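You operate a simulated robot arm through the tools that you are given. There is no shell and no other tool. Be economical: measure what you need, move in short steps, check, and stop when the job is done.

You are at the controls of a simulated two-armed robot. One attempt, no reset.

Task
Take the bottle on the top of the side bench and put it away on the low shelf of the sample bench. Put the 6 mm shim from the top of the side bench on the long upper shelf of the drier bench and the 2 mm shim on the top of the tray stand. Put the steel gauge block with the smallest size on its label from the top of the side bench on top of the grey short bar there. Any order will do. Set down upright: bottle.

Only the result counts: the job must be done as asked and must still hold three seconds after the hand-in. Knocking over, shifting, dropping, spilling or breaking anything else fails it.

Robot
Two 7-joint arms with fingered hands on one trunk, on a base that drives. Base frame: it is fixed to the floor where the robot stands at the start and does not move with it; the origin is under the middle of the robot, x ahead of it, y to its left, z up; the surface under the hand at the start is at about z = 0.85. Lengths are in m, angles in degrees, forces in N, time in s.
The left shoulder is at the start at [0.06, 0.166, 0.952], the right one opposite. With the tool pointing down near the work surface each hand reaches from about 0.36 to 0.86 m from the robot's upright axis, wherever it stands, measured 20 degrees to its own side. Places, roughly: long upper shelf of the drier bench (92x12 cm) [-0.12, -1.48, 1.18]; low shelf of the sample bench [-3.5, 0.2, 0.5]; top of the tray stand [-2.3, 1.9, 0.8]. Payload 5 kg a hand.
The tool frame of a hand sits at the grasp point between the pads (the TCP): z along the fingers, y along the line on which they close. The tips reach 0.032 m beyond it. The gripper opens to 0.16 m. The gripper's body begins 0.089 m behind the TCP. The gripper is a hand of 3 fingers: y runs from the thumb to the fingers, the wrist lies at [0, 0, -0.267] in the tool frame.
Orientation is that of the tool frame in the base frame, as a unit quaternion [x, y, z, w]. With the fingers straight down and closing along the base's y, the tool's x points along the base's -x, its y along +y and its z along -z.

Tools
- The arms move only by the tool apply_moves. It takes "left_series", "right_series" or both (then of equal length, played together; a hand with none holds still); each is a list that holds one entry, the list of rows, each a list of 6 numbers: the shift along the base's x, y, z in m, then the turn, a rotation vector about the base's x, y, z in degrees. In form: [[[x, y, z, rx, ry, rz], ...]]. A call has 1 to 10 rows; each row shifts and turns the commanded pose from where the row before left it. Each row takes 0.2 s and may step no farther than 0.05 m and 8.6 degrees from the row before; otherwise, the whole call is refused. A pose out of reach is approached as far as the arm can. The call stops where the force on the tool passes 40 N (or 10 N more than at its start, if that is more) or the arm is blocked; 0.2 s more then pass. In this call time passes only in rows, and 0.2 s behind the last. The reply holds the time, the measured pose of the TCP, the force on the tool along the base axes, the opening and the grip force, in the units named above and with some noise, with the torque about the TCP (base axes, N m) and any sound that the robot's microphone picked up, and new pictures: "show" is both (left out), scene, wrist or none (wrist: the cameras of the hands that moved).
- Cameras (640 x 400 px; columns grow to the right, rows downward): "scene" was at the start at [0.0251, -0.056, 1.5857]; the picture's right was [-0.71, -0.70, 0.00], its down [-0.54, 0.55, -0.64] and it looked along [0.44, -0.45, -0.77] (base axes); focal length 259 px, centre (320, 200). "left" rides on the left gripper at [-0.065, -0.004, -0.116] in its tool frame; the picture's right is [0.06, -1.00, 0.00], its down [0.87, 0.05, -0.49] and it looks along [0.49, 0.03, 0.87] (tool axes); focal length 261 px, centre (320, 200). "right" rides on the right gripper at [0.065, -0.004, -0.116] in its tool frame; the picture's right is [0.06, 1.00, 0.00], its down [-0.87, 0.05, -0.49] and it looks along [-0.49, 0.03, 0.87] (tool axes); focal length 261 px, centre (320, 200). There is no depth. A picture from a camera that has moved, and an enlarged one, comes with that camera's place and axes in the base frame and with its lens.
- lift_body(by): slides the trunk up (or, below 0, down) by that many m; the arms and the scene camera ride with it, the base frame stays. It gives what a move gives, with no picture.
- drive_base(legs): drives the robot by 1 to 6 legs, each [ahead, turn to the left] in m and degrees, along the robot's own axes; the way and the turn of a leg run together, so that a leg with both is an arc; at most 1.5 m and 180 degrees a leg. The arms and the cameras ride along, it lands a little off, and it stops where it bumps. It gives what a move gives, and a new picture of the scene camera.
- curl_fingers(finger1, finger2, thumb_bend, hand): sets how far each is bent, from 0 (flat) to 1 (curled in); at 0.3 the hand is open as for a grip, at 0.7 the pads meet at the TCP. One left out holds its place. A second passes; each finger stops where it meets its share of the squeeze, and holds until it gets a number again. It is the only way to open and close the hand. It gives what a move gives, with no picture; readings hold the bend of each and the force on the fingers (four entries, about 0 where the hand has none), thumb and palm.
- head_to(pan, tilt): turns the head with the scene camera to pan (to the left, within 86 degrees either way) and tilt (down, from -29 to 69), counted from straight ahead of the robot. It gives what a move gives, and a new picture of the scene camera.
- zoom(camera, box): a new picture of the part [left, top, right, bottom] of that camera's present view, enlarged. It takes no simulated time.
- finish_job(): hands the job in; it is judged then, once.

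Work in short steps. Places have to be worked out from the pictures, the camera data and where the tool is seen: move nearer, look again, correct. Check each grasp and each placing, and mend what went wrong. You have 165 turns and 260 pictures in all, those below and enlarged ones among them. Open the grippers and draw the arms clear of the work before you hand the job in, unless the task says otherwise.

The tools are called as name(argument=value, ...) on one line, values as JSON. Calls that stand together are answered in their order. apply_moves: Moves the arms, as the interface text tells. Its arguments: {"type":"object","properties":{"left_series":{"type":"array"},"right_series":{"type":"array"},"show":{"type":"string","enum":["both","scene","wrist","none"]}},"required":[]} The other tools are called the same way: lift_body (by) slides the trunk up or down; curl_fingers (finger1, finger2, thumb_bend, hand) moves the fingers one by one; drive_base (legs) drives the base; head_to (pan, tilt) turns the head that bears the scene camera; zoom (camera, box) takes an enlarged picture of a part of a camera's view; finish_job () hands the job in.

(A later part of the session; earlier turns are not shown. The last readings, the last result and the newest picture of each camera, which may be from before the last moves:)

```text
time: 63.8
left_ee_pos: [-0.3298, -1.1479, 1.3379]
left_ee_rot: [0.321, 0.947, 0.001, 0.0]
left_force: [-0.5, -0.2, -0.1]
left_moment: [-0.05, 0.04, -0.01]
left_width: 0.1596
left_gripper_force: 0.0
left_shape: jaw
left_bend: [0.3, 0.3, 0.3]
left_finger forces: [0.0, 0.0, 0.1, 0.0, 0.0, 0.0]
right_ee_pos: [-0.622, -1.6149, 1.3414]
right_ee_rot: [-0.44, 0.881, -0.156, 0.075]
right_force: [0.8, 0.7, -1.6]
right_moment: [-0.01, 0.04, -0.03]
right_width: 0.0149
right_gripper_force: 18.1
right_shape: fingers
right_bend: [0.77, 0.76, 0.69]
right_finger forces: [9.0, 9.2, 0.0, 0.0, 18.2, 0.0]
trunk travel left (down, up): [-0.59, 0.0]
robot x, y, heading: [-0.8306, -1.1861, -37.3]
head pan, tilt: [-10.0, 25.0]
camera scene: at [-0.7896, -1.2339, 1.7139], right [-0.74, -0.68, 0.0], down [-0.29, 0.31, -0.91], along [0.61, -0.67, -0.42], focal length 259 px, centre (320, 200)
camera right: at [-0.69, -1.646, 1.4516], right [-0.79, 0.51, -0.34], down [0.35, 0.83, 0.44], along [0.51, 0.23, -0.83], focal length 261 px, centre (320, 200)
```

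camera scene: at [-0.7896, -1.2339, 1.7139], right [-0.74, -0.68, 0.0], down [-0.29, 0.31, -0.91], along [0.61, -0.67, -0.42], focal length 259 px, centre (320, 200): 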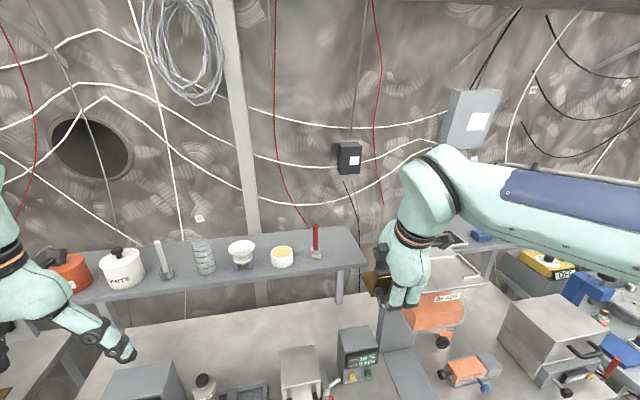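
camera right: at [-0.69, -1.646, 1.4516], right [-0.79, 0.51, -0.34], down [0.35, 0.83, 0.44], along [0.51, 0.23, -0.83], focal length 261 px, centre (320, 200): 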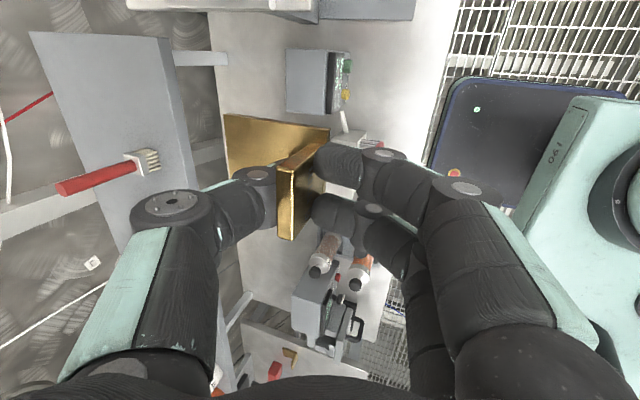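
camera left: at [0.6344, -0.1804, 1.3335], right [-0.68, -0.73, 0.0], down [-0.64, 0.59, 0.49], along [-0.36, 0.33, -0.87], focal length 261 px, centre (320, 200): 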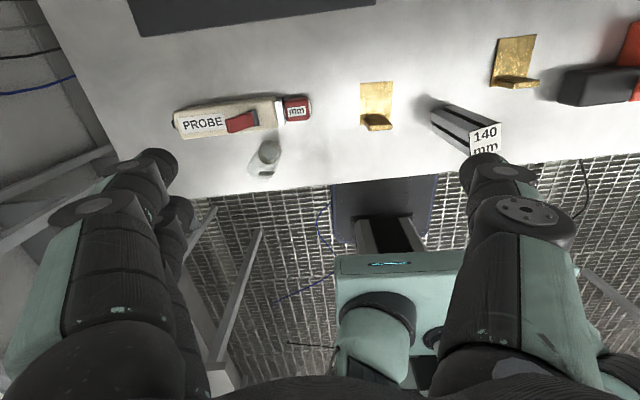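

The strip right of the brush is clear. I check the shim's tilt here before moving it over the shelf.

zoom(camera="scene", box=[340, 230, 440, 310])

apply_moves(right_series=[[[0.036, -0.027, 0, 0, 0, 0], [0.036, -0.027, 0, 0, 0, 0], [0.036, -0.027, 0, 0, 0, 0], [0.036, -0.027, 0, 0, 0, 0], [0.036, -0.027, 0, 0, 0, 0], [0.018, -0.0135, 0, 0, 0, 0], [0, 0, 0, 0, 0, 0]]])

```text
5.00 times, centred on (390, 270) of scene
camera zoom: at [-0.7896, -1.2339, 1.7139], right [-0.74, -0.68, 0.0], down [-0.29, 0.31, -0.91], along [0.61, -0.67, -0.42], focal length 1293 px, centre (-30, -150)
```

zoom: 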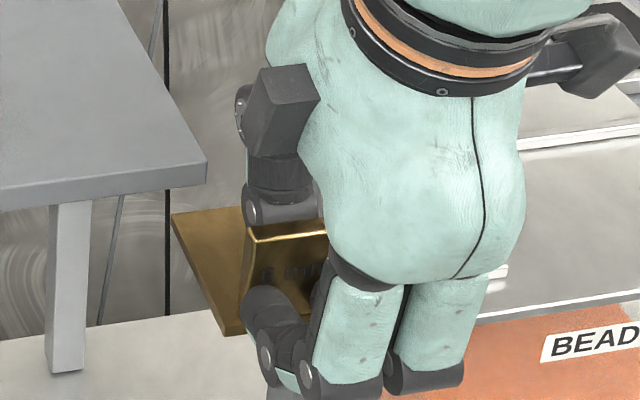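

```text
time: 65.2
left_ee_pos: [-0.327, -1.1481, 1.3375]
left_ee_rot: [0.322, 0.947, -0.001, -0.001]
left_force: [-0.1, 0.5, 0.1]
left_moment: [-0.03, 0.05, -0.01]
left_width: 0.1598
left_gripper_force: 0.1
left_shape: jaw
left_bend: [0.3, 0.3, 0.3]
left_finger forces: [0.0, 0.0, 0.0, 0.0, 0.0, 0.0]
right_ee_pos: [-0.6721, -1.8297, 1.2953]
right_ee_rot: [-0.247, 0.961, -0.124, 0.026]
right_force: [-4.8, 0.8, 19.3]
right_moment: [-0.58, -0.32, -0.18]
right_width: 0.0149
right_gripper_force: 31.3
right_shape: fingers
right_bend: [0.77, 0.77, 0.71]
right_finger forces: [10.6, 10.0, 0.1, 0.1, 41.4, 0.1]
right hand out of reach, approached as far as the arm can: row 3, 4, 5, 6
trunk travel left (down, up): [-0.59, 0.0]
robot x, y, heading: [-0.8282, -1.1834, -37.4]
head pan, tilt: [-10.0, 25.0]
stopped in row 6 (right hand): the force on the tool passed its limit at 72 N (the readings are from after the stop); the commanded pose is now the measured one
camera scene: at [-0.7893, -1.2324, 1.7142], right [-0.74, -0.68, 0.0], down [-0.29, 0.31, -0.91], along [0.61, -0.67, -0.42], focal length 259 px, centre (320, 200)
camera right: at [-0.7412, -1.8383, 1.4089], right [-0.52, 0.82, -0.25], down [0.68, 0.58, 0.45], along [0.51, 0.06, -0.86], focal length 261 px, centre (320, 200)
```

scene: 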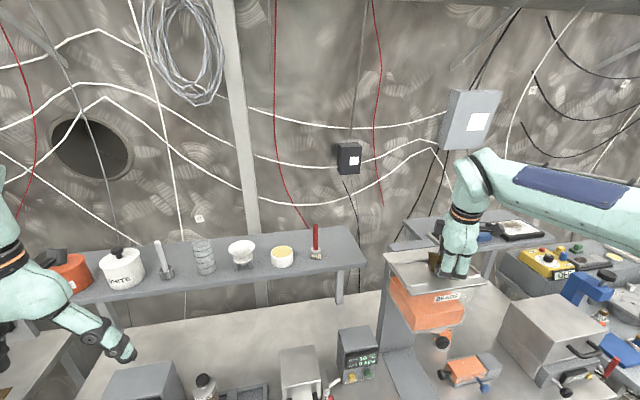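
right: 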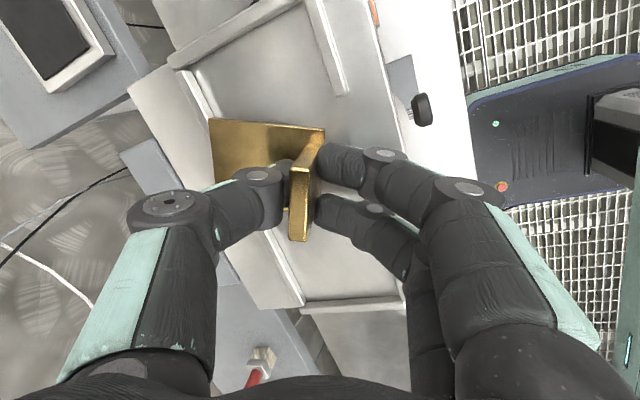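

The arm ran out of reach and pressed down on the BEADS machine's lid. I back off straight up at once, then retract.

apply_moves(right_series=[[[0, 0, 0.03, 0, 0, 0], [-0.01, 0.01, 0.03, 0, 0, 0], [-0.02, 0.04, 0.01, 0, 0, 0], [-0.02, 0.04, 0.0, 0, 0, 0], [0, 0.045, 0, 0, 0, 0], [0, 0.045, 0, 0, 0, 0]]])

zoom(camera="scene", box=[330, 220, 640, 400])

```text
time: 66.6
left_ee_pos: [-0.3307, -1.1512, 1.3388]
left_ee_rot: [0.322, 0.947, 0.001, 0.0]
left_force: [-0.3, -0.6, -0.1]
left_moment: [0.05, 0.01, -0.04]
left_width: 0.1601
left_gripper_force: 0.2
left_shape: jaw
left_bend: [0.3, 0.3, 0.3]
left_finger forces: [0.0, 0.0, 0.0, 0.0, 0.0, 0.0]
right_ee_pos: [-0.7206, -1.6535, 1.3517]
right_ee_rot: [-0.248, 0.961, -0.122, 0.028]
right_force: [-1.1, -0.5, -1.8]
right_moment: [0.07, -0.05, 0.02]
right_width: 0.0151
right_gripper_force: 17.2
right_shape: fingers
right_bend: [0.77, 0.77, 0.69]
right_finger forces: [8.9, 8.4, 0.0, 0.0, 17.5, 0.0]
right hand out of reach, approached as far as the arm can: row 2
trunk travel left (down, up): [-0.59, 0.0]
robot x, y, heading: [-0.8301, -1.1821, -37.4]
head pan, tilt: [-10.0, 25.0]
camera scene: at [-0.7916, -1.2364, 1.7138], right [-0.74, -0.68, 0.0], down [-0.29, 0.31, -0.91], along [0.61, -0.67, -0.42], focal length 259 px, centre (320, 200)
camera right: at [-0.7891, -1.6643, 1.4645], right [-0.52, 0.82, -0.25], down [0.68, 0.57, 0.46], along [0.51, 0.07, -0.85], focal length 261 px, centre (320, 200)
```

scene: 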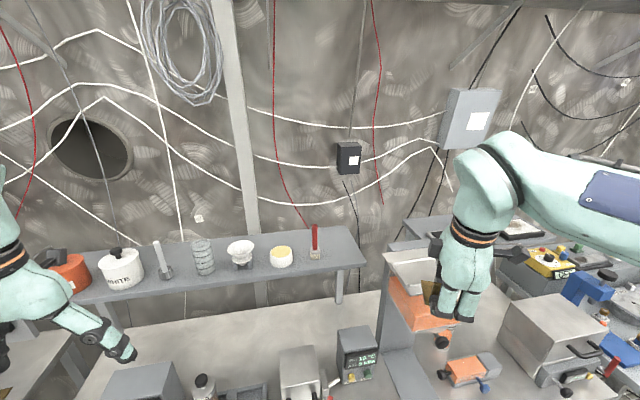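
right: 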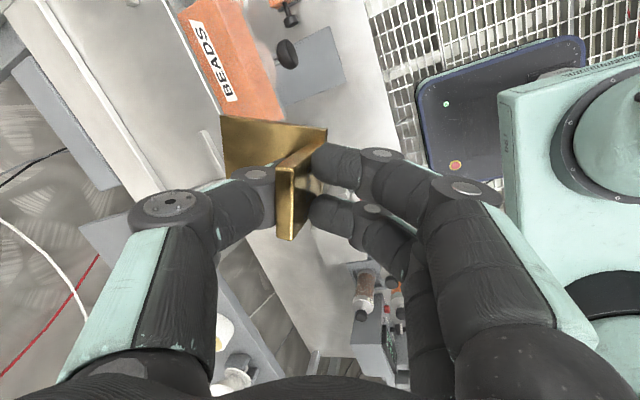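

```text
2.06 times, centred on (485, 310) of scene
camera zoom: at [-0.7916, -1.2364, 1.7138], right [-0.74, -0.68, 0.0], down [-0.29, 0.31, -0.91], along [0.61, -0.67, -0.42], focal length 534 px, centre (-21, -27)
```

zoom: 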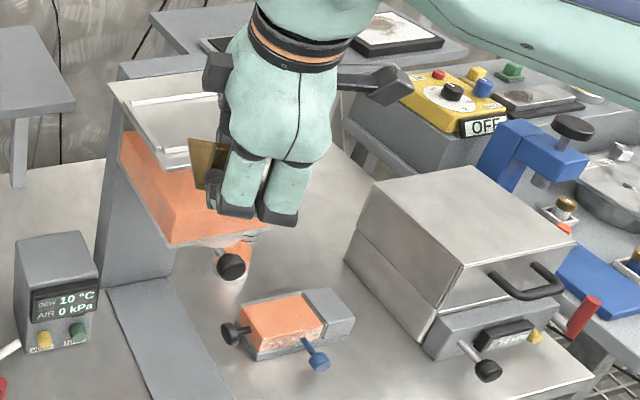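

The hopper looks undisturbed. Top-down holding can't reach the shelf height, so I'll set the shim on a free front area of the side bench and re-grip it from the front with a near-horizontal hand across the tab's side edges. I drive back there.

drive_base(legs=[[-0.15, 0], [0, 97.5], [1.3, 0], [0, -98.6]])

head_to(pan=-15, tilt=40)

```text
time: 82.5
left_ee_pos: [0.1464, 0.0825, 1.3375]
left_ee_rot: [0.305, 0.952, 0.0, 0.0]
left_force: [0.5, 0.0, 0.4]
left_moment: [0.0, 0.0, 0.0]
left_width: 0.16
left_gripper_force: 0.0
left_shape: jaw
left_bend: [0.3, 0.3, 0.3]
left_finger forces: [0.1, 0.0, 0.1, 0.0, 0.0, 0.1]
right_ee_pos: [-0.2256, -0.4345, 1.3514]
right_ee_rot: [-0.264, 0.956, -0.121, 0.029]
right_force: [-0.4, 0.6, -0.9]
right_moment: [0.03, 0.01, -0.03]
right_width: 0.0144
right_gripper_force: 16.5
right_shape: fingers
right_bend: [0.77, 0.77, 0.69]
right_finger forces: [8.4, 8.0, 0.0, 0.0, 16.4, 0.0]
trunk travel left (down, up): [-0.59, 0.0]
robot x, y, heading: [-0.3506, 0.032, -35.7]
head pan, tilt: [-10.0, 25.0]
camera scene: at [-0.3114, -0.018, 1.7139], right [-0.71, -0.7, 0.0], down [-0.3, 0.3, -0.91], along [0.64, -0.65, -0.42], focal length 259 px, centre (320, 200)
```

scene: 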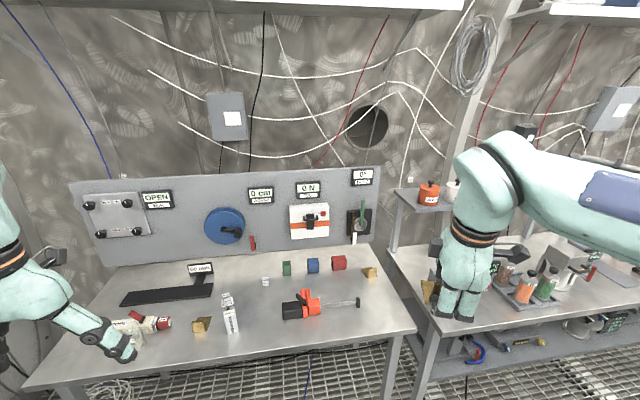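

```text
time: 83.3
left_ee_pos: [0.1466, 0.0825, 1.3374]
left_ee_rot: [0.305, 0.952, 0.0, -0.001]
left_force: [-0.4, 1.1, 0.2]
left_moment: [-0.03, 0.0, -0.02]
left_width: 0.1598
left_gripper_force: 0.1
left_shape: jaw
left_bend: [0.3, 0.3, 0.3]
left_finger forces: [0.0, 0.1, 0.1, 0.1, 0.0, 0.1]
right_ee_pos: [-0.2264, -0.4325, 1.3526]
right_ee_rot: [-0.264, 0.957, -0.12, 0.029]
right_force: [0.1, -0.4, -1.6]
right_moment: [0.02, 0.01, 0.01]
right_width: 0.0145
right_gripper_force: 16.7
right_shape: fingers
right_bend: [0.77, 0.77, 0.69]
right_finger forces: [8.3, 8.0, 0.0, 0.0, 16.5, 0.1]
trunk travel left (down, up): [-0.59, 0.0]
robot x, y, heading: [-0.355, 0.0336, -35.6]
head pan, tilt: [-15.0, 40.0]
camera scene: at [-0.3218, -0.0177, 1.6906], right [-0.77, -0.64, 0.0], down [-0.41, 0.5, -0.77], along [0.49, -0.59, -0.64], focal length 259 px, centre (320, 200)
```

scene: 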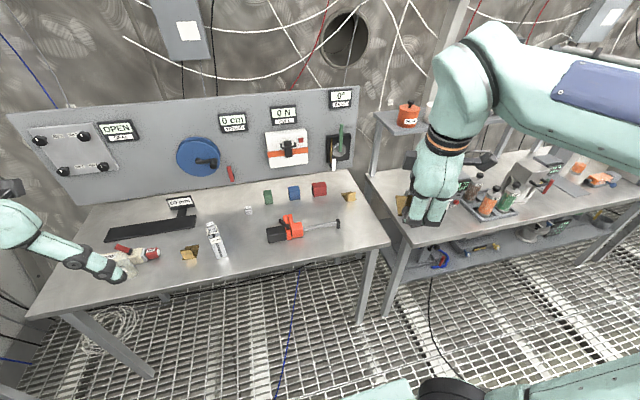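

The bench is undisturbed. I lower the trunk, and swing the shim over the free front-right area, restoring yaw (+21°) and tilt.

lift_body(by=-0.09)

apply_moves(right_series=[[[0.035, -0.0168, 0, 0, 0, 3], [0.035, -0.0168, -0.01, 0, 0, 3], [0.035, -0.0168, -0.01, 0, 0, 3], [0.035, -0.0168, -0.02, 0, 0, 3], [0.035, -0.0168, -0.02, 0, 0, 3], [0.035, -0.0168, -0.02, 0, 0, 3], [0.035, -0.0168, -0.02, 0, 0, 3], [0.034, -0.0168, -0.02, -3.1, -3.9, 0], [0, 0, -0.03, 0, 0, 0], [0, 0, 0, 0, 0, 0]]])

```text
time: 84.6
left_ee_pos: [0.1465, 0.0828, 1.2484]
left_ee_rot: [0.306, 0.952, 0.0, -0.001]
left_force: [0.3, -0.4, -0.6]
left_moment: [0.01, -0.01, 0.02]
left_width: 0.1598
left_gripper_force: 0.0
left_shape: jaw
left_bend: [0.3, 0.3, 0.3]
left_finger forces: [0.0, 0.0, 0.0, 0.0, 0.0, 0.0]
right_ee_pos: [-0.2251, -0.4337, 1.262]
right_ee_rot: [-0.265, 0.956, -0.122, 0.029]
right_force: [0.1, 0.3, -0.6]
right_moment: [0.02, 0.01, -0.03]
right_width: 0.0146
right_gripper_force: 16.0
right_shape: fingers
right_bend: [0.77, 0.77, 0.69]
right_finger forces: [8.4, 8.0, 0.0, 0.0, 16.5, 0.1]
trunk travel left (down, up): [-0.5, 0.09]
robot x, y, heading: [-0.3503, 0.0313, -35.7]
head pan, tilt: [-15.0, 40.0]
```

```text
time: 86.8
left_ee_pos: [0.1464, 0.0838, 1.2483]
left_ee_rot: [0.305, 0.952, 0.0, 0.0]
left_force: [-0.2, -0.5, -0.1]
left_moment: [-0.03, -0.03, -0.01]
left_width: 0.1602
left_gripper_force: 0.0
left_shape: jaw
left_bend: [0.3, 0.3, 0.3]
left_finger forces: [0.0, 0.0, 0.0, 0.0, 0.0, 0.1]
right_ee_pos: [0.0374, -0.5605, 1.1222]
right_ee_rot: [-0.432, 0.886, -0.153, 0.07]
right_force: [0.0, 0.5, -0.6]
right_moment: [0.03, 0.02, -0.03]
right_width: 0.0141
right_gripper_force: 16.8
right_shape: fingers
right_bend: [0.77, 0.77, 0.69]
right_finger forces: [8.8, 8.2, 0.1, 0.0, 17.0, 0.0]
right hand out of reach, approached as far as the arm can: row 4
trunk travel left (down, up): [-0.5, 0.09]
robot x, y, heading: [-0.3587, 0.0326, -35.3]
head pan, tilt: [-15.0, 40.0]
camera scene: at [-0.3229, -0.0174, 1.6007], right [-0.77, -0.64, 0.0], down [-0.41, 0.5, -0.77], along [0.49, -0.59, -0.64], focal length 259 px, centre (320, 200)
camera right: at [-0.0308, -0.5891, 1.2337], right [-0.78, 0.53, -0.33], down [0.37, 0.82, 0.44], along [0.5, 0.22, -0.84], focal length 261 px, centre (320, 200)
```

scene: 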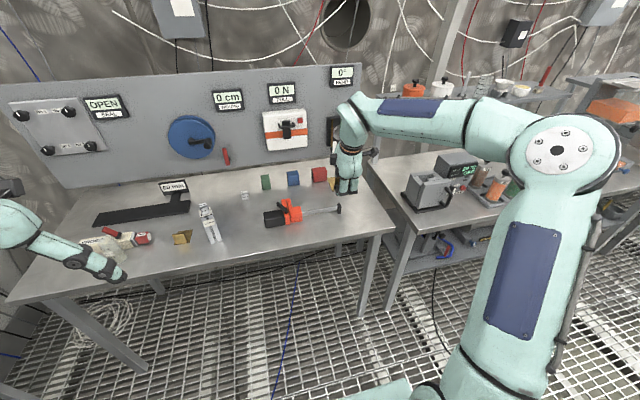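
right: 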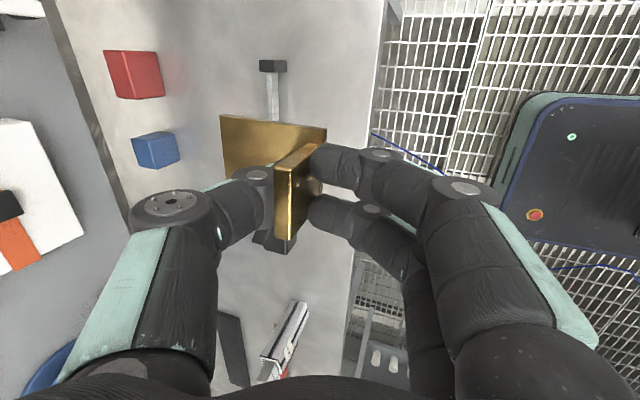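

The landing area is between the bench edge and the clamp rod. I shift 1.5 cm inward and descend, watching force.

apply_moves(right_series=[[[0.012, -0.01, -0.04, 0, 0, 0], [0, 0, -0.045, 0, 0, 0], [0, 0, -0.045, 0, 0, 0], [0, 0, -0.045, 0, 0, 0], [0, 0, -0.025, 0, 0, 0], [0, 0, 0, 0, 0, 0]]])

zoom(camera="scene", box=[270, 160, 430, 270])

```text
time: 88.2
left_ee_pos: [0.1477, 0.0829, 1.2476]
left_ee_rot: [0.305, 0.952, 0.0, 0.0]
left_force: [-0.7, -0.2, -0.4]
left_moment: [0.01, 0.0, 0.05]
left_width: 0.1598
left_gripper_force: 0.1
left_shape: jaw
left_bend: [0.3, 0.3, 0.3]
left_finger forces: [0.1, 0.1, 0.0, 0.1, 0.1, 0.0]
right_ee_pos: [0.0503, -0.5683, 0.9231]
right_ee_rot: [-0.431, 0.886, -0.153, 0.07]
right_force: [0.1, 0.7, -0.8]
right_moment: [0.01, 0.0, 0.02]
right_width: 0.0143
right_gripper_force: 17.0
right_shape: fingers
right_bend: [0.77, 0.77, 0.69]
right_finger forces: [8.5, 8.4, 0.0, 0.1, 16.9, 0.0]
trunk travel left (down, up): [-0.5, 0.09]
robot x, y, heading: [-0.3552, 0.0297, -35.5]
head pan, tilt: [-15.0, 40.0]
camera scene: at [-0.322, -0.0177, 1.6006], right [-0.77, -0.64, 0.0], down [-0.41, 0.5, -0.77], along [0.49, -0.59, -0.64], focal length 259 px, centre (320, 200)
camera right: at [-0.0169, -0.5989, 1.0336], right [-0.78, 0.53, -0.33], down [0.37, 0.82, 0.44], along [0.5, 0.22, -0.84], focal length 261 px, centre (320, 200)
```

scene: 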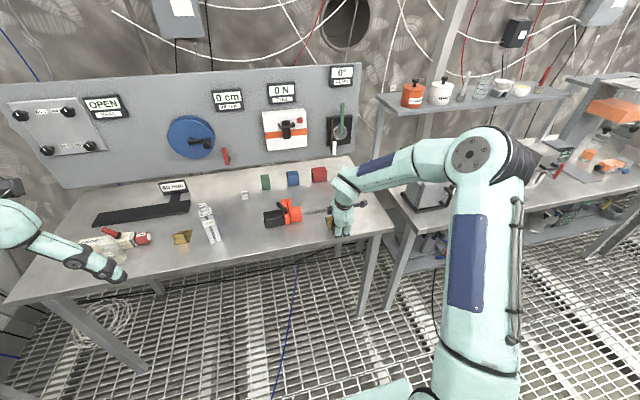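
right: 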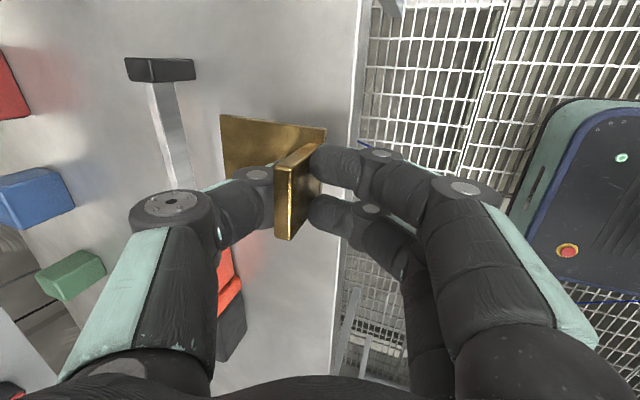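

```text
3.64 times, centred on (350, 215) of scene
camera zoom: at [-0.322, -0.0177, 1.6006], right [-0.77, -0.64, 0.0], down [-0.41, 0.5, -0.77], along [0.49, -0.59, -0.64], focal length 940 px, centre (211, 146)
```

zoom: 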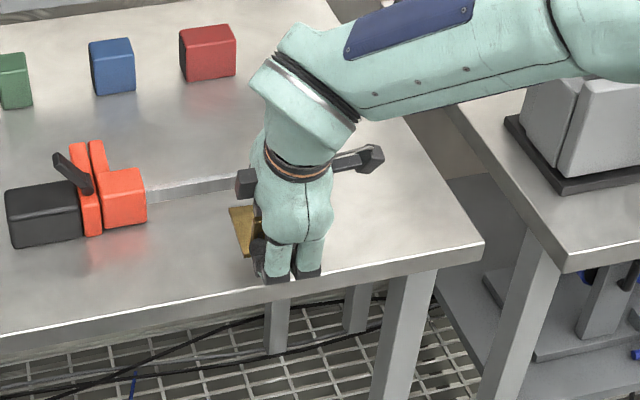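

About 3 cm to go; descending in small steps until contact.

apply_moves(right_series=[[[0, 0, -0.01, 0, 0, 0], [0, 0, -0.008, 0, 0, 0], [0, 0, -0.004, 0, 0, 0], [0, 0, 0, 0, 0, 0]]], show="none")

apply_moves(right_series=[[[0, 0, -0.003, 0, 0, 0], [0, 0, -0.002, 0, 0, 0], [0, 0, 0, 0, 0, 0]]], show="wrist")

```text
time: 89.2
left_ee_pos: [0.1465, 0.0837, 1.2471]
left_ee_rot: [0.305, 0.952, 0.0, 0.0]
left_force: [-0.7, 0.2, -0.2]
left_moment: [-0.04, -0.01, -0.02]
left_width: 0.1602
left_gripper_force: 0.1
left_shape: jaw
left_bend: [0.3, 0.3, 0.3]
left_finger forces: [0.1, 0.0, 0.1, 0.0, 0.1, 0.0]
right_ee_pos: [0.0503, -0.5676, 0.9019]
right_ee_rot: [-0.432, 0.886, -0.153, 0.07]
right_force: [1.0, 0.1, -0.8]
right_moment: [0.02, 0.01, 0.02]
right_width: 0.0141
right_gripper_force: 17.0
right_shape: fingers
right_bend: [0.77, 0.77, 0.69]
right_finger forces: [8.6, 8.3, 0.0, 0.0, 16.8, 0.0]
trunk travel left (down, up): [-0.5, 0.09]
robot x, y, heading: [-0.3496, 0.0324, -35.4]
head pan, tilt: [-15.0, 40.0]
```

```text
time: 90.0
left_ee_pos: [0.1473, 0.083, 1.2479]
left_ee_rot: [0.304, 0.953, -0.001, 0.0]
left_force: [0.6, 0.2, 1.0]
left_moment: [0.01, 0.0, -0.02]
left_width: 0.1596
left_gripper_force: 0.0
left_shape: jaw
left_bend: [0.3, 0.3, 0.3]
left_finger forces: [0.1, 0.0, 0.0, 0.0, 0.0, 0.1]
right_ee_pos: [0.0497, -0.5684, 0.8971]
right_ee_rot: [-0.432, 0.886, -0.153, 0.069]
right_force: [0.7, -0.1, -0.6]
right_moment: [0.03, 0.02, 0.01]
right_width: 0.0141
right_gripper_force: 16.8
right_shape: fingers
right_bend: [0.77, 0.77, 0.69]
right_finger forces: [8.6, 8.3, 0.0, 0.0, 17.0, 0.0]
trunk travel left (down, up): [-0.5, 0.09]
robot x, y, heading: [-0.3558, 0.0312, -35.6]
head pan, tilt: [-15.0, 40.0]
camera right: at [-0.0171, -0.5982, 1.0076], right [-0.78, 0.53, -0.33], down [0.37, 0.82, 0.44], along [0.5, 0.22, -0.84], focal length 261 px, centre (320, 200)
```

right: 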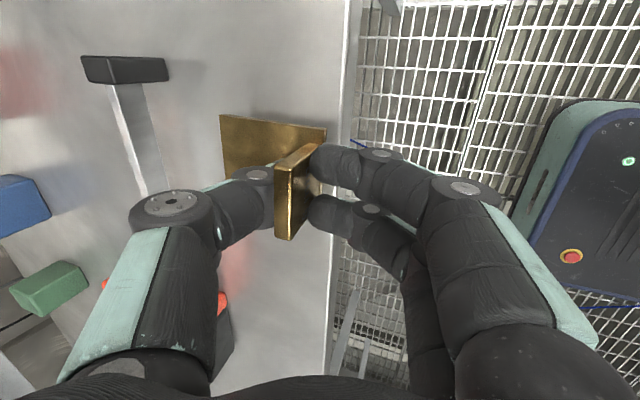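

Plate is only ~1 cm from the bench edge, so I shift 1.5 cm inward and keep lowering.

apply_moves(right_series=[[[0.012, -0.009, 0, 0, 0, 0], [0, 0, -0.002, 0, 0, 0], [0, 0, -0.002, 0, 0, 0], [0, 0, 0, 0, 0, 0]]], show="none")

apply_moves(right_series=[[[0, 0, -0.002, 0, 0, 0], [0, 0, -0.002, 0, 0, 0], [0, 0, 0, 0, 0, 0]]], show="none")

zoom(camera="scene", box=[310, 190, 370, 240])

```text
time: 91.0
left_ee_pos: [0.146, 0.0837, 1.2481]
left_ee_rot: [0.305, 0.952, 0.0, 0.001]
left_force: [-0.1, 0.3, 0.1]
left_moment: [-0.05, 0.04, -0.01]
left_width: 0.1597
left_gripper_force: 0.0
left_shape: jaw
left_bend: [0.3, 0.3, 0.3]
left_finger forces: [0.0, 0.1, 0.2, 0.1, 0.0, 0.0]
right_ee_pos: [0.0614, -0.5764, 0.8922]
right_ee_rot: [-0.43, 0.887, -0.153, 0.07]
right_force: [-1.3, -0.1, -0.3]
right_moment: [0.0, 0.04, 0.03]
right_width: 0.0143
right_gripper_force: 17.1
right_shape: fingers
right_bend: [0.78, 0.77, 0.69]
right_finger forces: [8.6, 8.3, 0.0, 0.0, 17.0, 0.0]
trunk travel left (down, up): [-0.5, 0.09]
robot x, y, heading: [-0.3537, 0.0354, -35.6]
head pan, tilt: [-15.0, 40.0]
```

```text
time: 91.8
left_ee_pos: [0.147, 0.0827, 1.2479]
left_ee_rot: [0.304, 0.953, 0.0, -0.001]
left_force: [0.5, 0.6, -0.8]
left_moment: [0.01, -0.02, 0.0]
left_width: 0.16
left_gripper_force: 0.0
left_shape: jaw
left_bend: [0.3, 0.3, 0.3]
left_finger forces: [0.1, 0.0, 0.0, 0.0, 0.0, 0.0]
right_ee_pos: [0.0622, -0.5787, 0.8877]
right_ee_rot: [-0.431, 0.886, -0.153, 0.07]
right_force: [0.2, -0.5, -1.0]
right_moment: [0.01, -0.01, 0.03]
right_width: 0.0144
right_gripper_force: 16.6
right_shape: fingers
right_bend: [0.78, 0.77, 0.69]
right_finger forces: [8.6, 8.3, 0.0, 0.0, 17.0, 0.0]
trunk travel left (down, up): [-0.5, 0.09]
robot x, y, heading: [-0.3526, 0.031, -35.7]
head pan, tilt: [-15.0, 40.0]
```

```text
8.00 times, centred on (340, 215) of scene
camera zoom: at [-0.3218, -0.0178, 1.6006], right [-0.77, -0.64, 0.0], down [-0.41, 0.5, -0.77], along [0.49, -0.59, -0.64], focal length 2069 px, centre (160, 80)
```

zoom: 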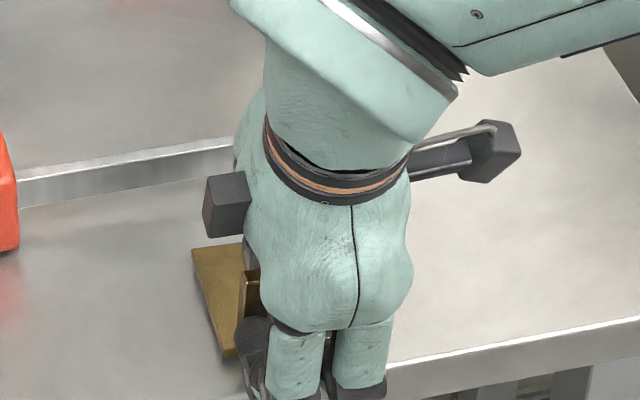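

Still no contact at 0.888; continue.

apply_moves(right_series=[[[0, 0, -0.002, 0, 0, 0], [0, 0, -0.001, 0, 0, 0], [0, 0, 0, 0, 0, 0]]], show="none")

apply_moves(right_series=[[[0, 0, -0.002, 0, 0, 0], [0, 0, -0.001, 0, 0, 0], [0, 0, 0, 0, 0, 0]]], show="none")

apply_moves(right_series=[[[0, 0, -0.002, 0, 0, 0], [0, 0, -0.001, 0, 0, 0], [0, 0, 0, 0, 0, 0]]], show="wrist")

```text
time: 92.6
left_ee_pos: [0.1479, 0.0836, 1.2462]
left_ee_rot: [0.305, 0.953, 0.0, 0.001]
left_force: [-0.4, 0.0, -0.5]
left_moment: [0.02, -0.03, 0.0]
left_width: 0.1595
left_gripper_force: 0.0
left_shape: jaw
left_bend: [0.3, 0.3, 0.3]
left_finger forces: [0.0, 0.1, 0.1, 0.0, 0.0, 0.1]
right_ee_pos: [0.0625, -0.5778, 0.8837]
right_ee_rot: [-0.431, 0.887, -0.152, 0.07]
right_force: [-0.4, -0.5, 0.3]
right_moment: [-0.06, 0.04, 0.0]
right_width: 0.014
right_gripper_force: 17.0
right_shape: fingers
right_bend: [0.78, 0.77, 0.69]
right_finger forces: [9.1, 8.1, 0.1, 0.0, 17.4, 0.0]
trunk travel left (down, up): [-0.5, 0.09]
robot x, y, heading: [-0.3535, 0.0325, -35.7]
head pan, tilt: [-15.0, 40.0]
```

```text
time: 93.4
left_ee_pos: [0.1457, 0.0836, 1.248]
left_ee_rot: [0.305, 0.952, 0.0, 0.001]
left_force: [0.2, 0.2, -0.8]
left_moment: [-0.01, -0.01, 0.02]
left_width: 0.16
left_gripper_force: 0.2
left_shape: jaw
left_bend: [0.3, 0.3, 0.3]
left_finger forces: [0.0, 0.0, 0.0, 0.0, 0.0, 0.0]
right_ee_pos: [0.0612, -0.5769, 0.8824]
right_ee_rot: [-0.431, 0.886, -0.154, 0.07]
right_force: [-2.2, 0.0, 10.7]
right_moment: [-0.14, -0.04, -0.02]
right_width: 0.0142
right_gripper_force: 20.2
right_shape: fingers
right_bend: [0.78, 0.78, 0.69]
right_finger forces: [11.9, 9.1, 0.0, 0.1, 19.4, 0.0]
trunk travel left (down, up): [-0.5, 0.09]
robot x, y, heading: [-0.3552, 0.0297, -35.4]
head pan, tilt: [-15.0, 40.0]
```

```text
time: 94.2
left_ee_pos: [0.1451, 0.0844, 1.248]
left_ee_rot: [0.305, 0.952, 0.0, 0.001]
left_force: [-0.4, 0.2, -0.7]
left_moment: [0.05, -0.01, -0.02]
left_width: 0.16
left_gripper_force: 0.2
left_shape: jaw
left_bend: [0.3, 0.3, 0.3]
left_finger forces: [0.0, 0.0, 0.0, 0.0, 0.0, 0.0]
right_ee_pos: [0.0624, -0.576, 0.881]
right_ee_rot: [-0.431, 0.886, -0.155, 0.07]
right_force: [-6.4, 2.9, 22.5]
right_moment: [-0.17, -0.13, -0.03]
right_width: 0.0148
right_gripper_force: 24.3
right_shape: fingers
right_bend: [0.79, 0.79, 0.69]
right_finger forces: [14.6, 11.8, 0.1, 0.0, 21.9, 0.1]
trunk travel left (down, up): [-0.5, 0.09]
robot x, y, heading: [-0.3504, 0.0351, -35.3]
head pan, tilt: [-15.0, 40.0]
camera right: at [-0.0064, -0.6064, 0.9921], right [-0.78, 0.53, -0.33], down [0.37, 0.82, 0.44], along [0.5, 0.22, -0.84], focal length 261 px, centre (320, 200)
```

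right: 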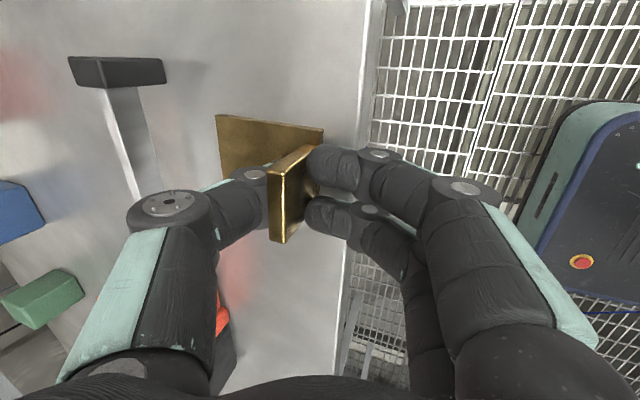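

Firmly down (22 N). I relieve the press, loosen slightly, raise and then open further.

apply_moves(right_series=[[[0, 0, 0.002, 0, 0, 0], [0, 0, 0.0, 0, 0, 0]]], show="none")

curl_fingers(hand="right", finger1=0.7, finger2=0.7, thumb_bend=0.64)

zoom(camera="right", box=[180, 90, 420, 270])

```text
time: 94.8
left_ee_pos: [0.146, 0.0842, 1.2479]
left_ee_rot: [0.305, 0.952, 0.0, 0.001]
left_force: [0.0, 0.2, -0.2]
left_moment: [-0.03, 0.03, -0.04]
left_width: 0.1599
left_gripper_force: 0.1
left_shape: jaw
left_bend: [0.3, 0.3, 0.3]
left_finger forces: [0.0, 0.0, 0.0, 0.0, 0.1, 0.0]
right_ee_pos: [0.0613, -0.5772, 0.8811]
right_ee_rot: [-0.432, 0.886, -0.153, 0.069]
right_force: [-4.8, 2.1, 16.3]
right_moment: [-0.12, -0.07, -0.03]
right_width: 0.0146
right_gripper_force: 22.2
right_shape: fingers
right_bend: [0.79, 0.79, 0.69]
right_finger forces: [13.1, 10.7, 0.1, 0.0, 20.0, 0.0]
trunk travel left (down, up): [-0.5, 0.09]
robot x, y, heading: [-0.3508, 0.0291, -35.4]
head pan, tilt: [-15.0, 40.0]
```

```text
time: 95.8
left_ee_pos: [0.1455, 0.0846, 1.2481]
left_ee_rot: [0.306, 0.952, -0.001, 0.0]
left_force: [0.5, -0.4, 0.7]
left_moment: [0.01, -0.01, 0.0]
left_width: 0.1601
left_gripper_force: 0.1
left_shape: jaw
left_bend: [0.3, 0.3, 0.3]
left_finger forces: [0.1, 0.1, 0.1, 0.1, 0.0, 0.1]
right_ee_pos: [0.0619, -0.5766, 0.8817]
right_ee_rot: [-0.431, 0.886, -0.154, 0.07]
right_force: [-2.0, 1.2, 16.4]
right_moment: [-0.17, -0.33, 0.02]
right_width: 0.0207
right_gripper_force: 8.5
right_shape: fingers
right_bend: [0.71, 0.71, 0.64]
right_finger forces: [2.5, 2.9, 0.0, 0.1, 12.0, 0.1]
trunk travel left (down, up): [-0.5, 0.09]
robot x, y, heading: [-0.3519, 0.0337, -35.1]
head pan, tilt: [-15.0, 40.0]
```

```text
2.22 times, centred on (300, 180) of right
camera zoom: at [-0.0057, -0.6064, 0.9929], right [-0.78, 0.53, -0.33], down [0.37, 0.82, 0.44], along [0.5, 0.22, -0.84], focal length 579 px, centre (364, 244)
```

zoom: 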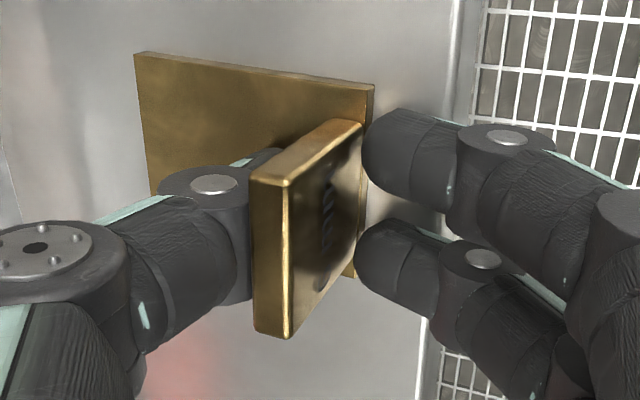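

apply_moves(right_series=[[[0, 0, 0.006, 0, 0, 0], [0, 0, 0.0, 0, 0, 0]]], show="none")

curl_fingers(hand="right", finger1=0.6, finger2=0.6, thumb_bend=0.59)

zoom(camera="right", box=[180, 90, 420, 270])

```text
time: 96.4
left_ee_pos: [0.1472, 0.083, 1.2475]
left_ee_rot: [0.305, 0.952, 0.0, 0.0]
left_force: [0.1, -0.2, 0.7]
left_moment: [0.01, 0.0, -0.04]
left_width: 0.1598
left_gripper_force: 0.0
left_shape: jaw
left_bend: [0.3, 0.3, 0.3]
left_finger forces: [0.1, 0.0, 0.0, 0.1, 0.1, 0.0]
right_ee_pos: [0.0608, -0.5775, 0.8852]
right_ee_rot: [-0.432, 0.886, -0.152, 0.069]
right_force: [0.5, 0.4, 0.7]
right_moment: [0.0, 0.0, -0.02]
right_width: 0.0219
right_gripper_force: 0.0
right_shape: fingers
right_bend: [0.7, 0.7, 0.64]
right_finger forces: [0.0, 0.0, 0.0, 0.1, 0.0, 0.0]
trunk travel left (down, up): [-0.5, 0.09]
robot x, y, heading: [-0.3527, 0.0317, -35.4]
head pan, tilt: [-15.0, 40.0]
```

```text
time: 97.4
left_ee_pos: [0.147, 0.0834, 1.2486]
left_ee_rot: [0.305, 0.952, 0.0, 0.0]
left_force: [-0.5, -0.2, 0.4]
left_moment: [0.03, 0.02, -0.01]
left_width: 0.1597
left_gripper_force: 0.1
left_shape: jaw
left_bend: [0.3, 0.3, 0.3]
left_finger forces: [0.1, 0.0, 0.0, 0.0, 0.0, 0.1]
right_ee_pos: [0.061, -0.5778, 0.8888]
right_ee_rot: [-0.431, 0.886, -0.155, 0.07]
right_force: [1.9, -1.9, 21.6]
right_moment: [0.05, -0.05, -0.01]
right_width: 0.0372
right_gripper_force: 10.9
right_shape: fingers
right_bend: [0.67, 0.67, 0.59]
right_finger forces: [10.5, 10.9, 0.1, 0.1, 0.1, 0.1]
trunk travel left (down, up): [-0.5, 0.09]
robot x, y, heading: [-0.3514, 0.0353, -35.4]
head pan, tilt: [-15.0, 40.0]
```

```text
2.22 times, centred on (300, 180) of right
camera zoom: at [-0.0058, -0.6065, 0.9993], right [-0.78, 0.53, -0.33], down [0.37, 0.82, 0.44], along [0.5, 0.22, -0.84], focal length 579 px, centre (364, 244)
```

zoom: 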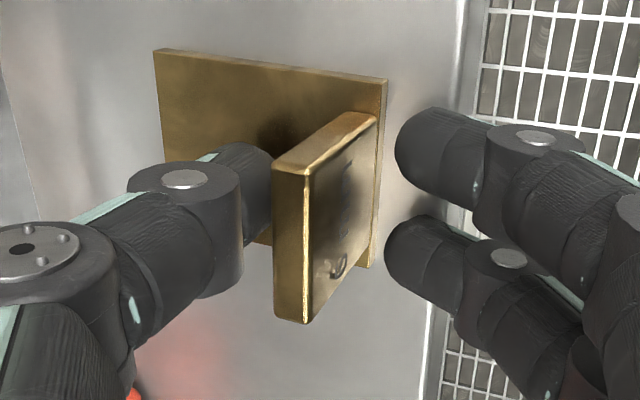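

The shim is free; fingertips press the bench, so I raise straight up and view the shim.

apply_moves(right_series=[[[0, 0, 0.015, 0, 0, 0], [0, 0, 0.03, 0, 0, 0], [0, 0, 0.05, 0, 0, 0], [0, 0, 0.05, 0, 0, 0], [0, 0, 0.05, 0, 0, 0]]])

zoom(camera="scene", box=[300, 180, 380, 240])

zoom(camera="right", box=[220, 60, 380, 180])

```text
time: 98.6
left_ee_pos: [0.1458, 0.0827, 1.2471]
left_ee_rot: [0.305, 0.952, 0.0, 0.0]
left_force: [-0.3, 0.3, -0.4]
left_moment: [0.02, 0.02, -0.01]
left_width: 0.16
left_gripper_force: 0.0
left_shape: jaw
left_bend: [0.3, 0.3, 0.3]
left_finger forces: [0.0, 0.1, 0.0, 0.0, 0.0, 0.0]
right_ee_pos: [0.0616, -0.5769, 1.0843]
right_ee_rot: [-0.431, 0.886, -0.154, 0.07]
right_force: [0.0, -0.3, 0.2]
right_moment: [0.01, 0.01, 0.02]
right_width: 0.049
right_gripper_force: 0.1
right_shape: fingers
right_bend: [0.6, 0.6, 0.59]
right_finger forces: [0.1, 0.0, 0.1, 0.0, 0.0, 0.1]
trunk travel left (down, up): [-0.5, 0.09]
robot x, y, heading: [-0.3536, 0.03, -35.4]
head pan, tilt: [-15.0, 40.0]
camera scene: at [-0.3222, -0.0172, 1.6005], right [-0.77, -0.64, 0.0], down [-0.41, 0.5, -0.77], along [0.49, -0.59, -0.64], focal length 259 px, centre (320, 200)
camera right: at [-0.0061, -0.6065, 1.1944], right [-0.78, 0.53, -0.33], down [0.37, 0.82, 0.44], along [0.5, 0.22, -0.84], focal length 261 px, centre (320, 200)
```

scene: 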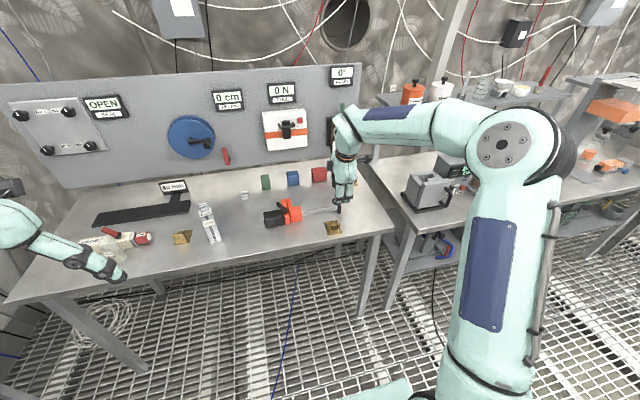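
right: 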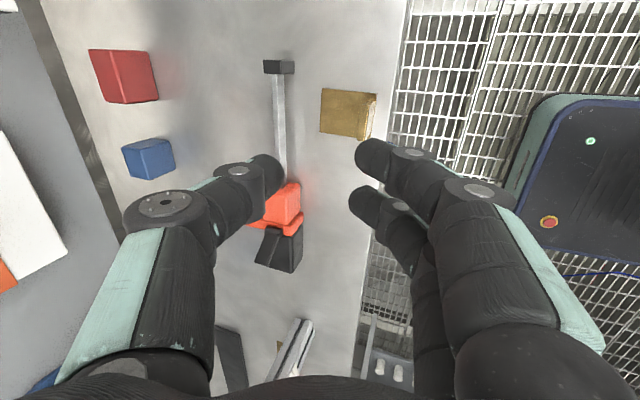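

```text
6.67 times, centred on (340, 210) of scene
camera zoom: at [-0.3222, -0.0172, 1.6005], right [-0.77, -0.64, 0.0], down [-0.41, 0.5, -0.77], along [0.49, -0.59, -0.64], focal length 1724 px, centre (187, 133)
```

zoom: 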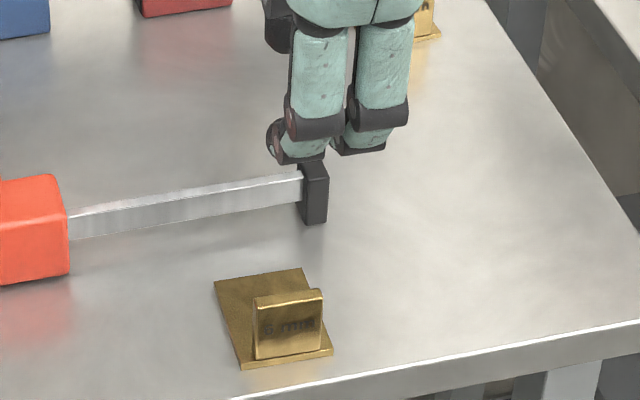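

```text
3.33 times, centred on (300, 120) of right
camera zoom: at [-0.0061, -0.6065, 1.1944], right [-0.78, 0.53, -0.33], down [0.37, 0.82, 0.44], along [0.5, 0.22, -0.84], focal length 869 px, centre (387, 467)
```

zoom: 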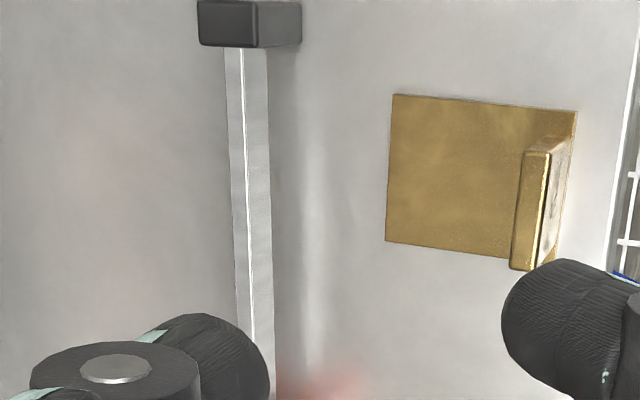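

The shim lies flat with its tab at ≈(0.073, -0.588), top z≈0.90, normal ≈ -41°. I rotate the hand to a near-horizontal pose (20° below horizontal, closing sideways), backed off from the tab.

apply_moves(right_series=[[[-0.01, 0.0085, 0.0, 2.095, -6.045, -5.65], [-0.01, 0.0085, 0.0, 2.095, -6.045, -5.65], [-0.01, 0.0085, 0.0, 2.095, -6.045, -5.65], [-0.01, 0.0085, 0.0, 2.095, -6.045, -5.65], [-0.01, 0.0085, 0.0, 2.095, -6.045, -5.65], [-0.01, 0.0085, 0.0, 2.095, -6.045, -5.65], [-0.01, 0.0085, 0.0, 2.095, -6.045, -5.65], [-0.01, 0.0085, 0.0, 2.095, -6.045, -5.65], [-0.01, 0.0085, 0.0, 2.095, -6.045, -5.65], [-0.01, 0.0085, 0.0, 2.095, -6.045, -5.65]]], show="scene")

curl_fingers(hand="right", finger1=0.48, finger2=0.48, thumb_bend=0.48)

```text
time: 101.0
left_ee_pos: [0.1476, 0.0851, 1.2481]
left_ee_rot: [0.306, 0.952, 0.0, -0.001]
left_force: [-0.6, 0.2, 0.3]
left_moment: [-0.04, -0.01, -0.01]
left_width: 0.1598
left_gripper_force: 0.0
left_shape: jaw
left_bend: [0.3, 0.3, 0.3]
left_finger forces: [0.0, 0.0, 0.0, 0.0, 0.0, 0.0]
right_ee_pos: [-0.0143, -0.4694, 1.0782]
right_ee_rot: [0.1, 0.862, -0.196, 0.458]
right_force: [1.0, 0.5, -0.3]
right_moment: [-0.02, 0.04, 0.0]
right_width: 0.0491
right_gripper_force: 0.2
right_shape: fingers
right_bend: [0.6, 0.6, 0.59]
right_finger forces: [0.0, 0.1, 0.0, 0.1, 0.0, 0.1]
right hand out of reach, approached as far as the arm can: row 6, 7
trunk travel left (down, up): [-0.5, 0.09]
robot x, y, heading: [-0.353, 0.0285, -35.5]
head pan, tilt: [-15.0, 40.0]
stopped in row 10 (right hand): the arm was blocked; the commanded pose is now the measured one
camera scene: at [-0.3219, -0.0168, 1.6006], right [-0.77, -0.64, 0.0], down [-0.41, 0.5, -0.77], along [0.49, -0.59, -0.64], focal length 259 px, centre (320, 200)
```

scene: 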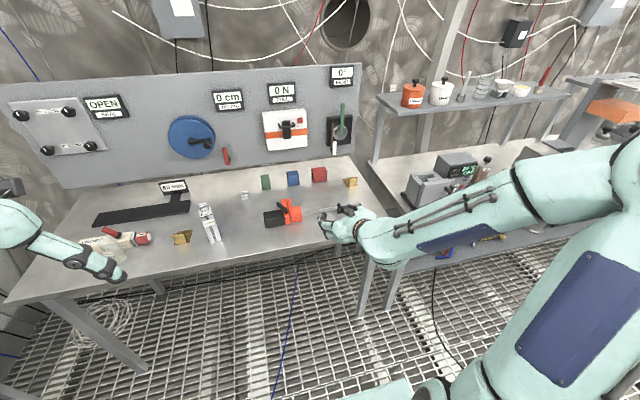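

```text
time: 102.0
left_ee_pos: [0.1472, 0.0831, 1.2464]
left_ee_rot: [0.305, 0.952, 0.0, 0.0]
left_force: [0.3, -0.2, 0.1]
left_moment: [0.01, -0.01, 0.03]
left_width: 0.1601
left_gripper_force: 0.1
left_shape: jaw
left_bend: [0.3, 0.3, 0.3]
left_finger forces: [0.0, 0.0, 0.0, 0.0, 0.0, 0.0]
right_ee_pos: [-0.0135, -0.4713, 1.0785]
right_ee_rot: [0.101, 0.862, -0.197, 0.456]
right_force: [-0.7, 0.3, 0.1]
right_moment: [0.03, 0.0, -0.03]
right_width: 0.0948
right_gripper_force: 0.1
right_shape: fingers
right_bend: [0.48, 0.48, 0.48]
right_finger forces: [0.0, 0.1, 0.1, 0.0, 0.0, 0.1]
trunk travel left (down, up): [-0.5, 0.09]
robot x, y, heading: [-0.3505, 0.031, -35.1]
head pan, tilt: [-15.0, 40.0]
```

Orientation is partly done (arm got blocked at a limit). I continue with the remaining ~24° turn while moving outward, which unfolds the arm.

apply_moves(right_series=[[[0.02, -0.03, -0.01, 3.5, -3.5, -6.33], [0.0, -0.02, -0.01, 3.5, -3.5, -6.33], [0.0, -0.01, -0.01, 3.5, -3.5, -6.33], [0, 0, 0, 0, 0, 0]]])

```text
time: 103.0
left_ee_pos: [0.147, 0.0827, 1.2478]
left_ee_rot: [0.304, 0.953, 0.0, 0.001]
left_force: [0.4, 0.1, 0.1]
left_moment: [0.02, 0.01, 0.03]
left_width: 0.1598
left_gripper_force: 0.2
left_shape: jaw
left_bend: [0.3, 0.3, 0.3]
left_finger forces: [0.0, 0.1, 0.1, 0.0, 0.1, 0.1]
right_ee_pos: [0.0064, -0.5315, 1.0493]
right_ee_rot: [0.3, 0.802, -0.18, 0.483]
right_force: [0.6, 0.5, -0.4]
right_moment: [0.03, -0.02, -0.02]
right_width: 0.0949
right_gripper_force: 0.0
right_shape: fingers
right_bend: [0.48, 0.48, 0.48]
right_finger forces: [0.1, 0.1, 0.0, 0.1, 0.0, 0.0]
trunk travel left (down, up): [-0.5, 0.09]
robot x, y, heading: [-0.3521, 0.0288, -35.5]
head pan, tilt: [-15.0, 40.0]
camera scene: at [-0.3221, -0.0174, 1.6006], right [-0.77, -0.64, 0.0], down [-0.41, 0.5, -0.77], along [0.49, -0.59, -0.64], focal length 259 px, centre (320, 200)
camera right: at [-0.097, -0.4479, 1.0454], right [0.63, 0.77, -0.05], down [0.01, 0.06, 1.0], along [0.77, -0.63, 0.03], focal length 261 px, centre (320, 200)
```

scene: 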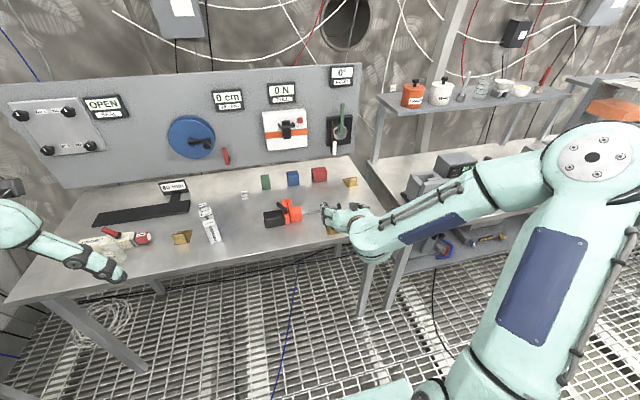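
right: 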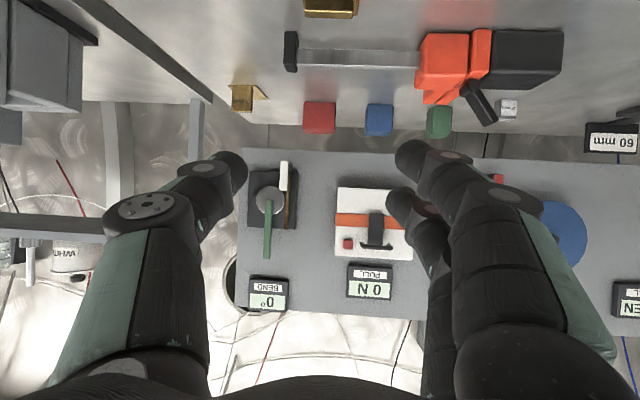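

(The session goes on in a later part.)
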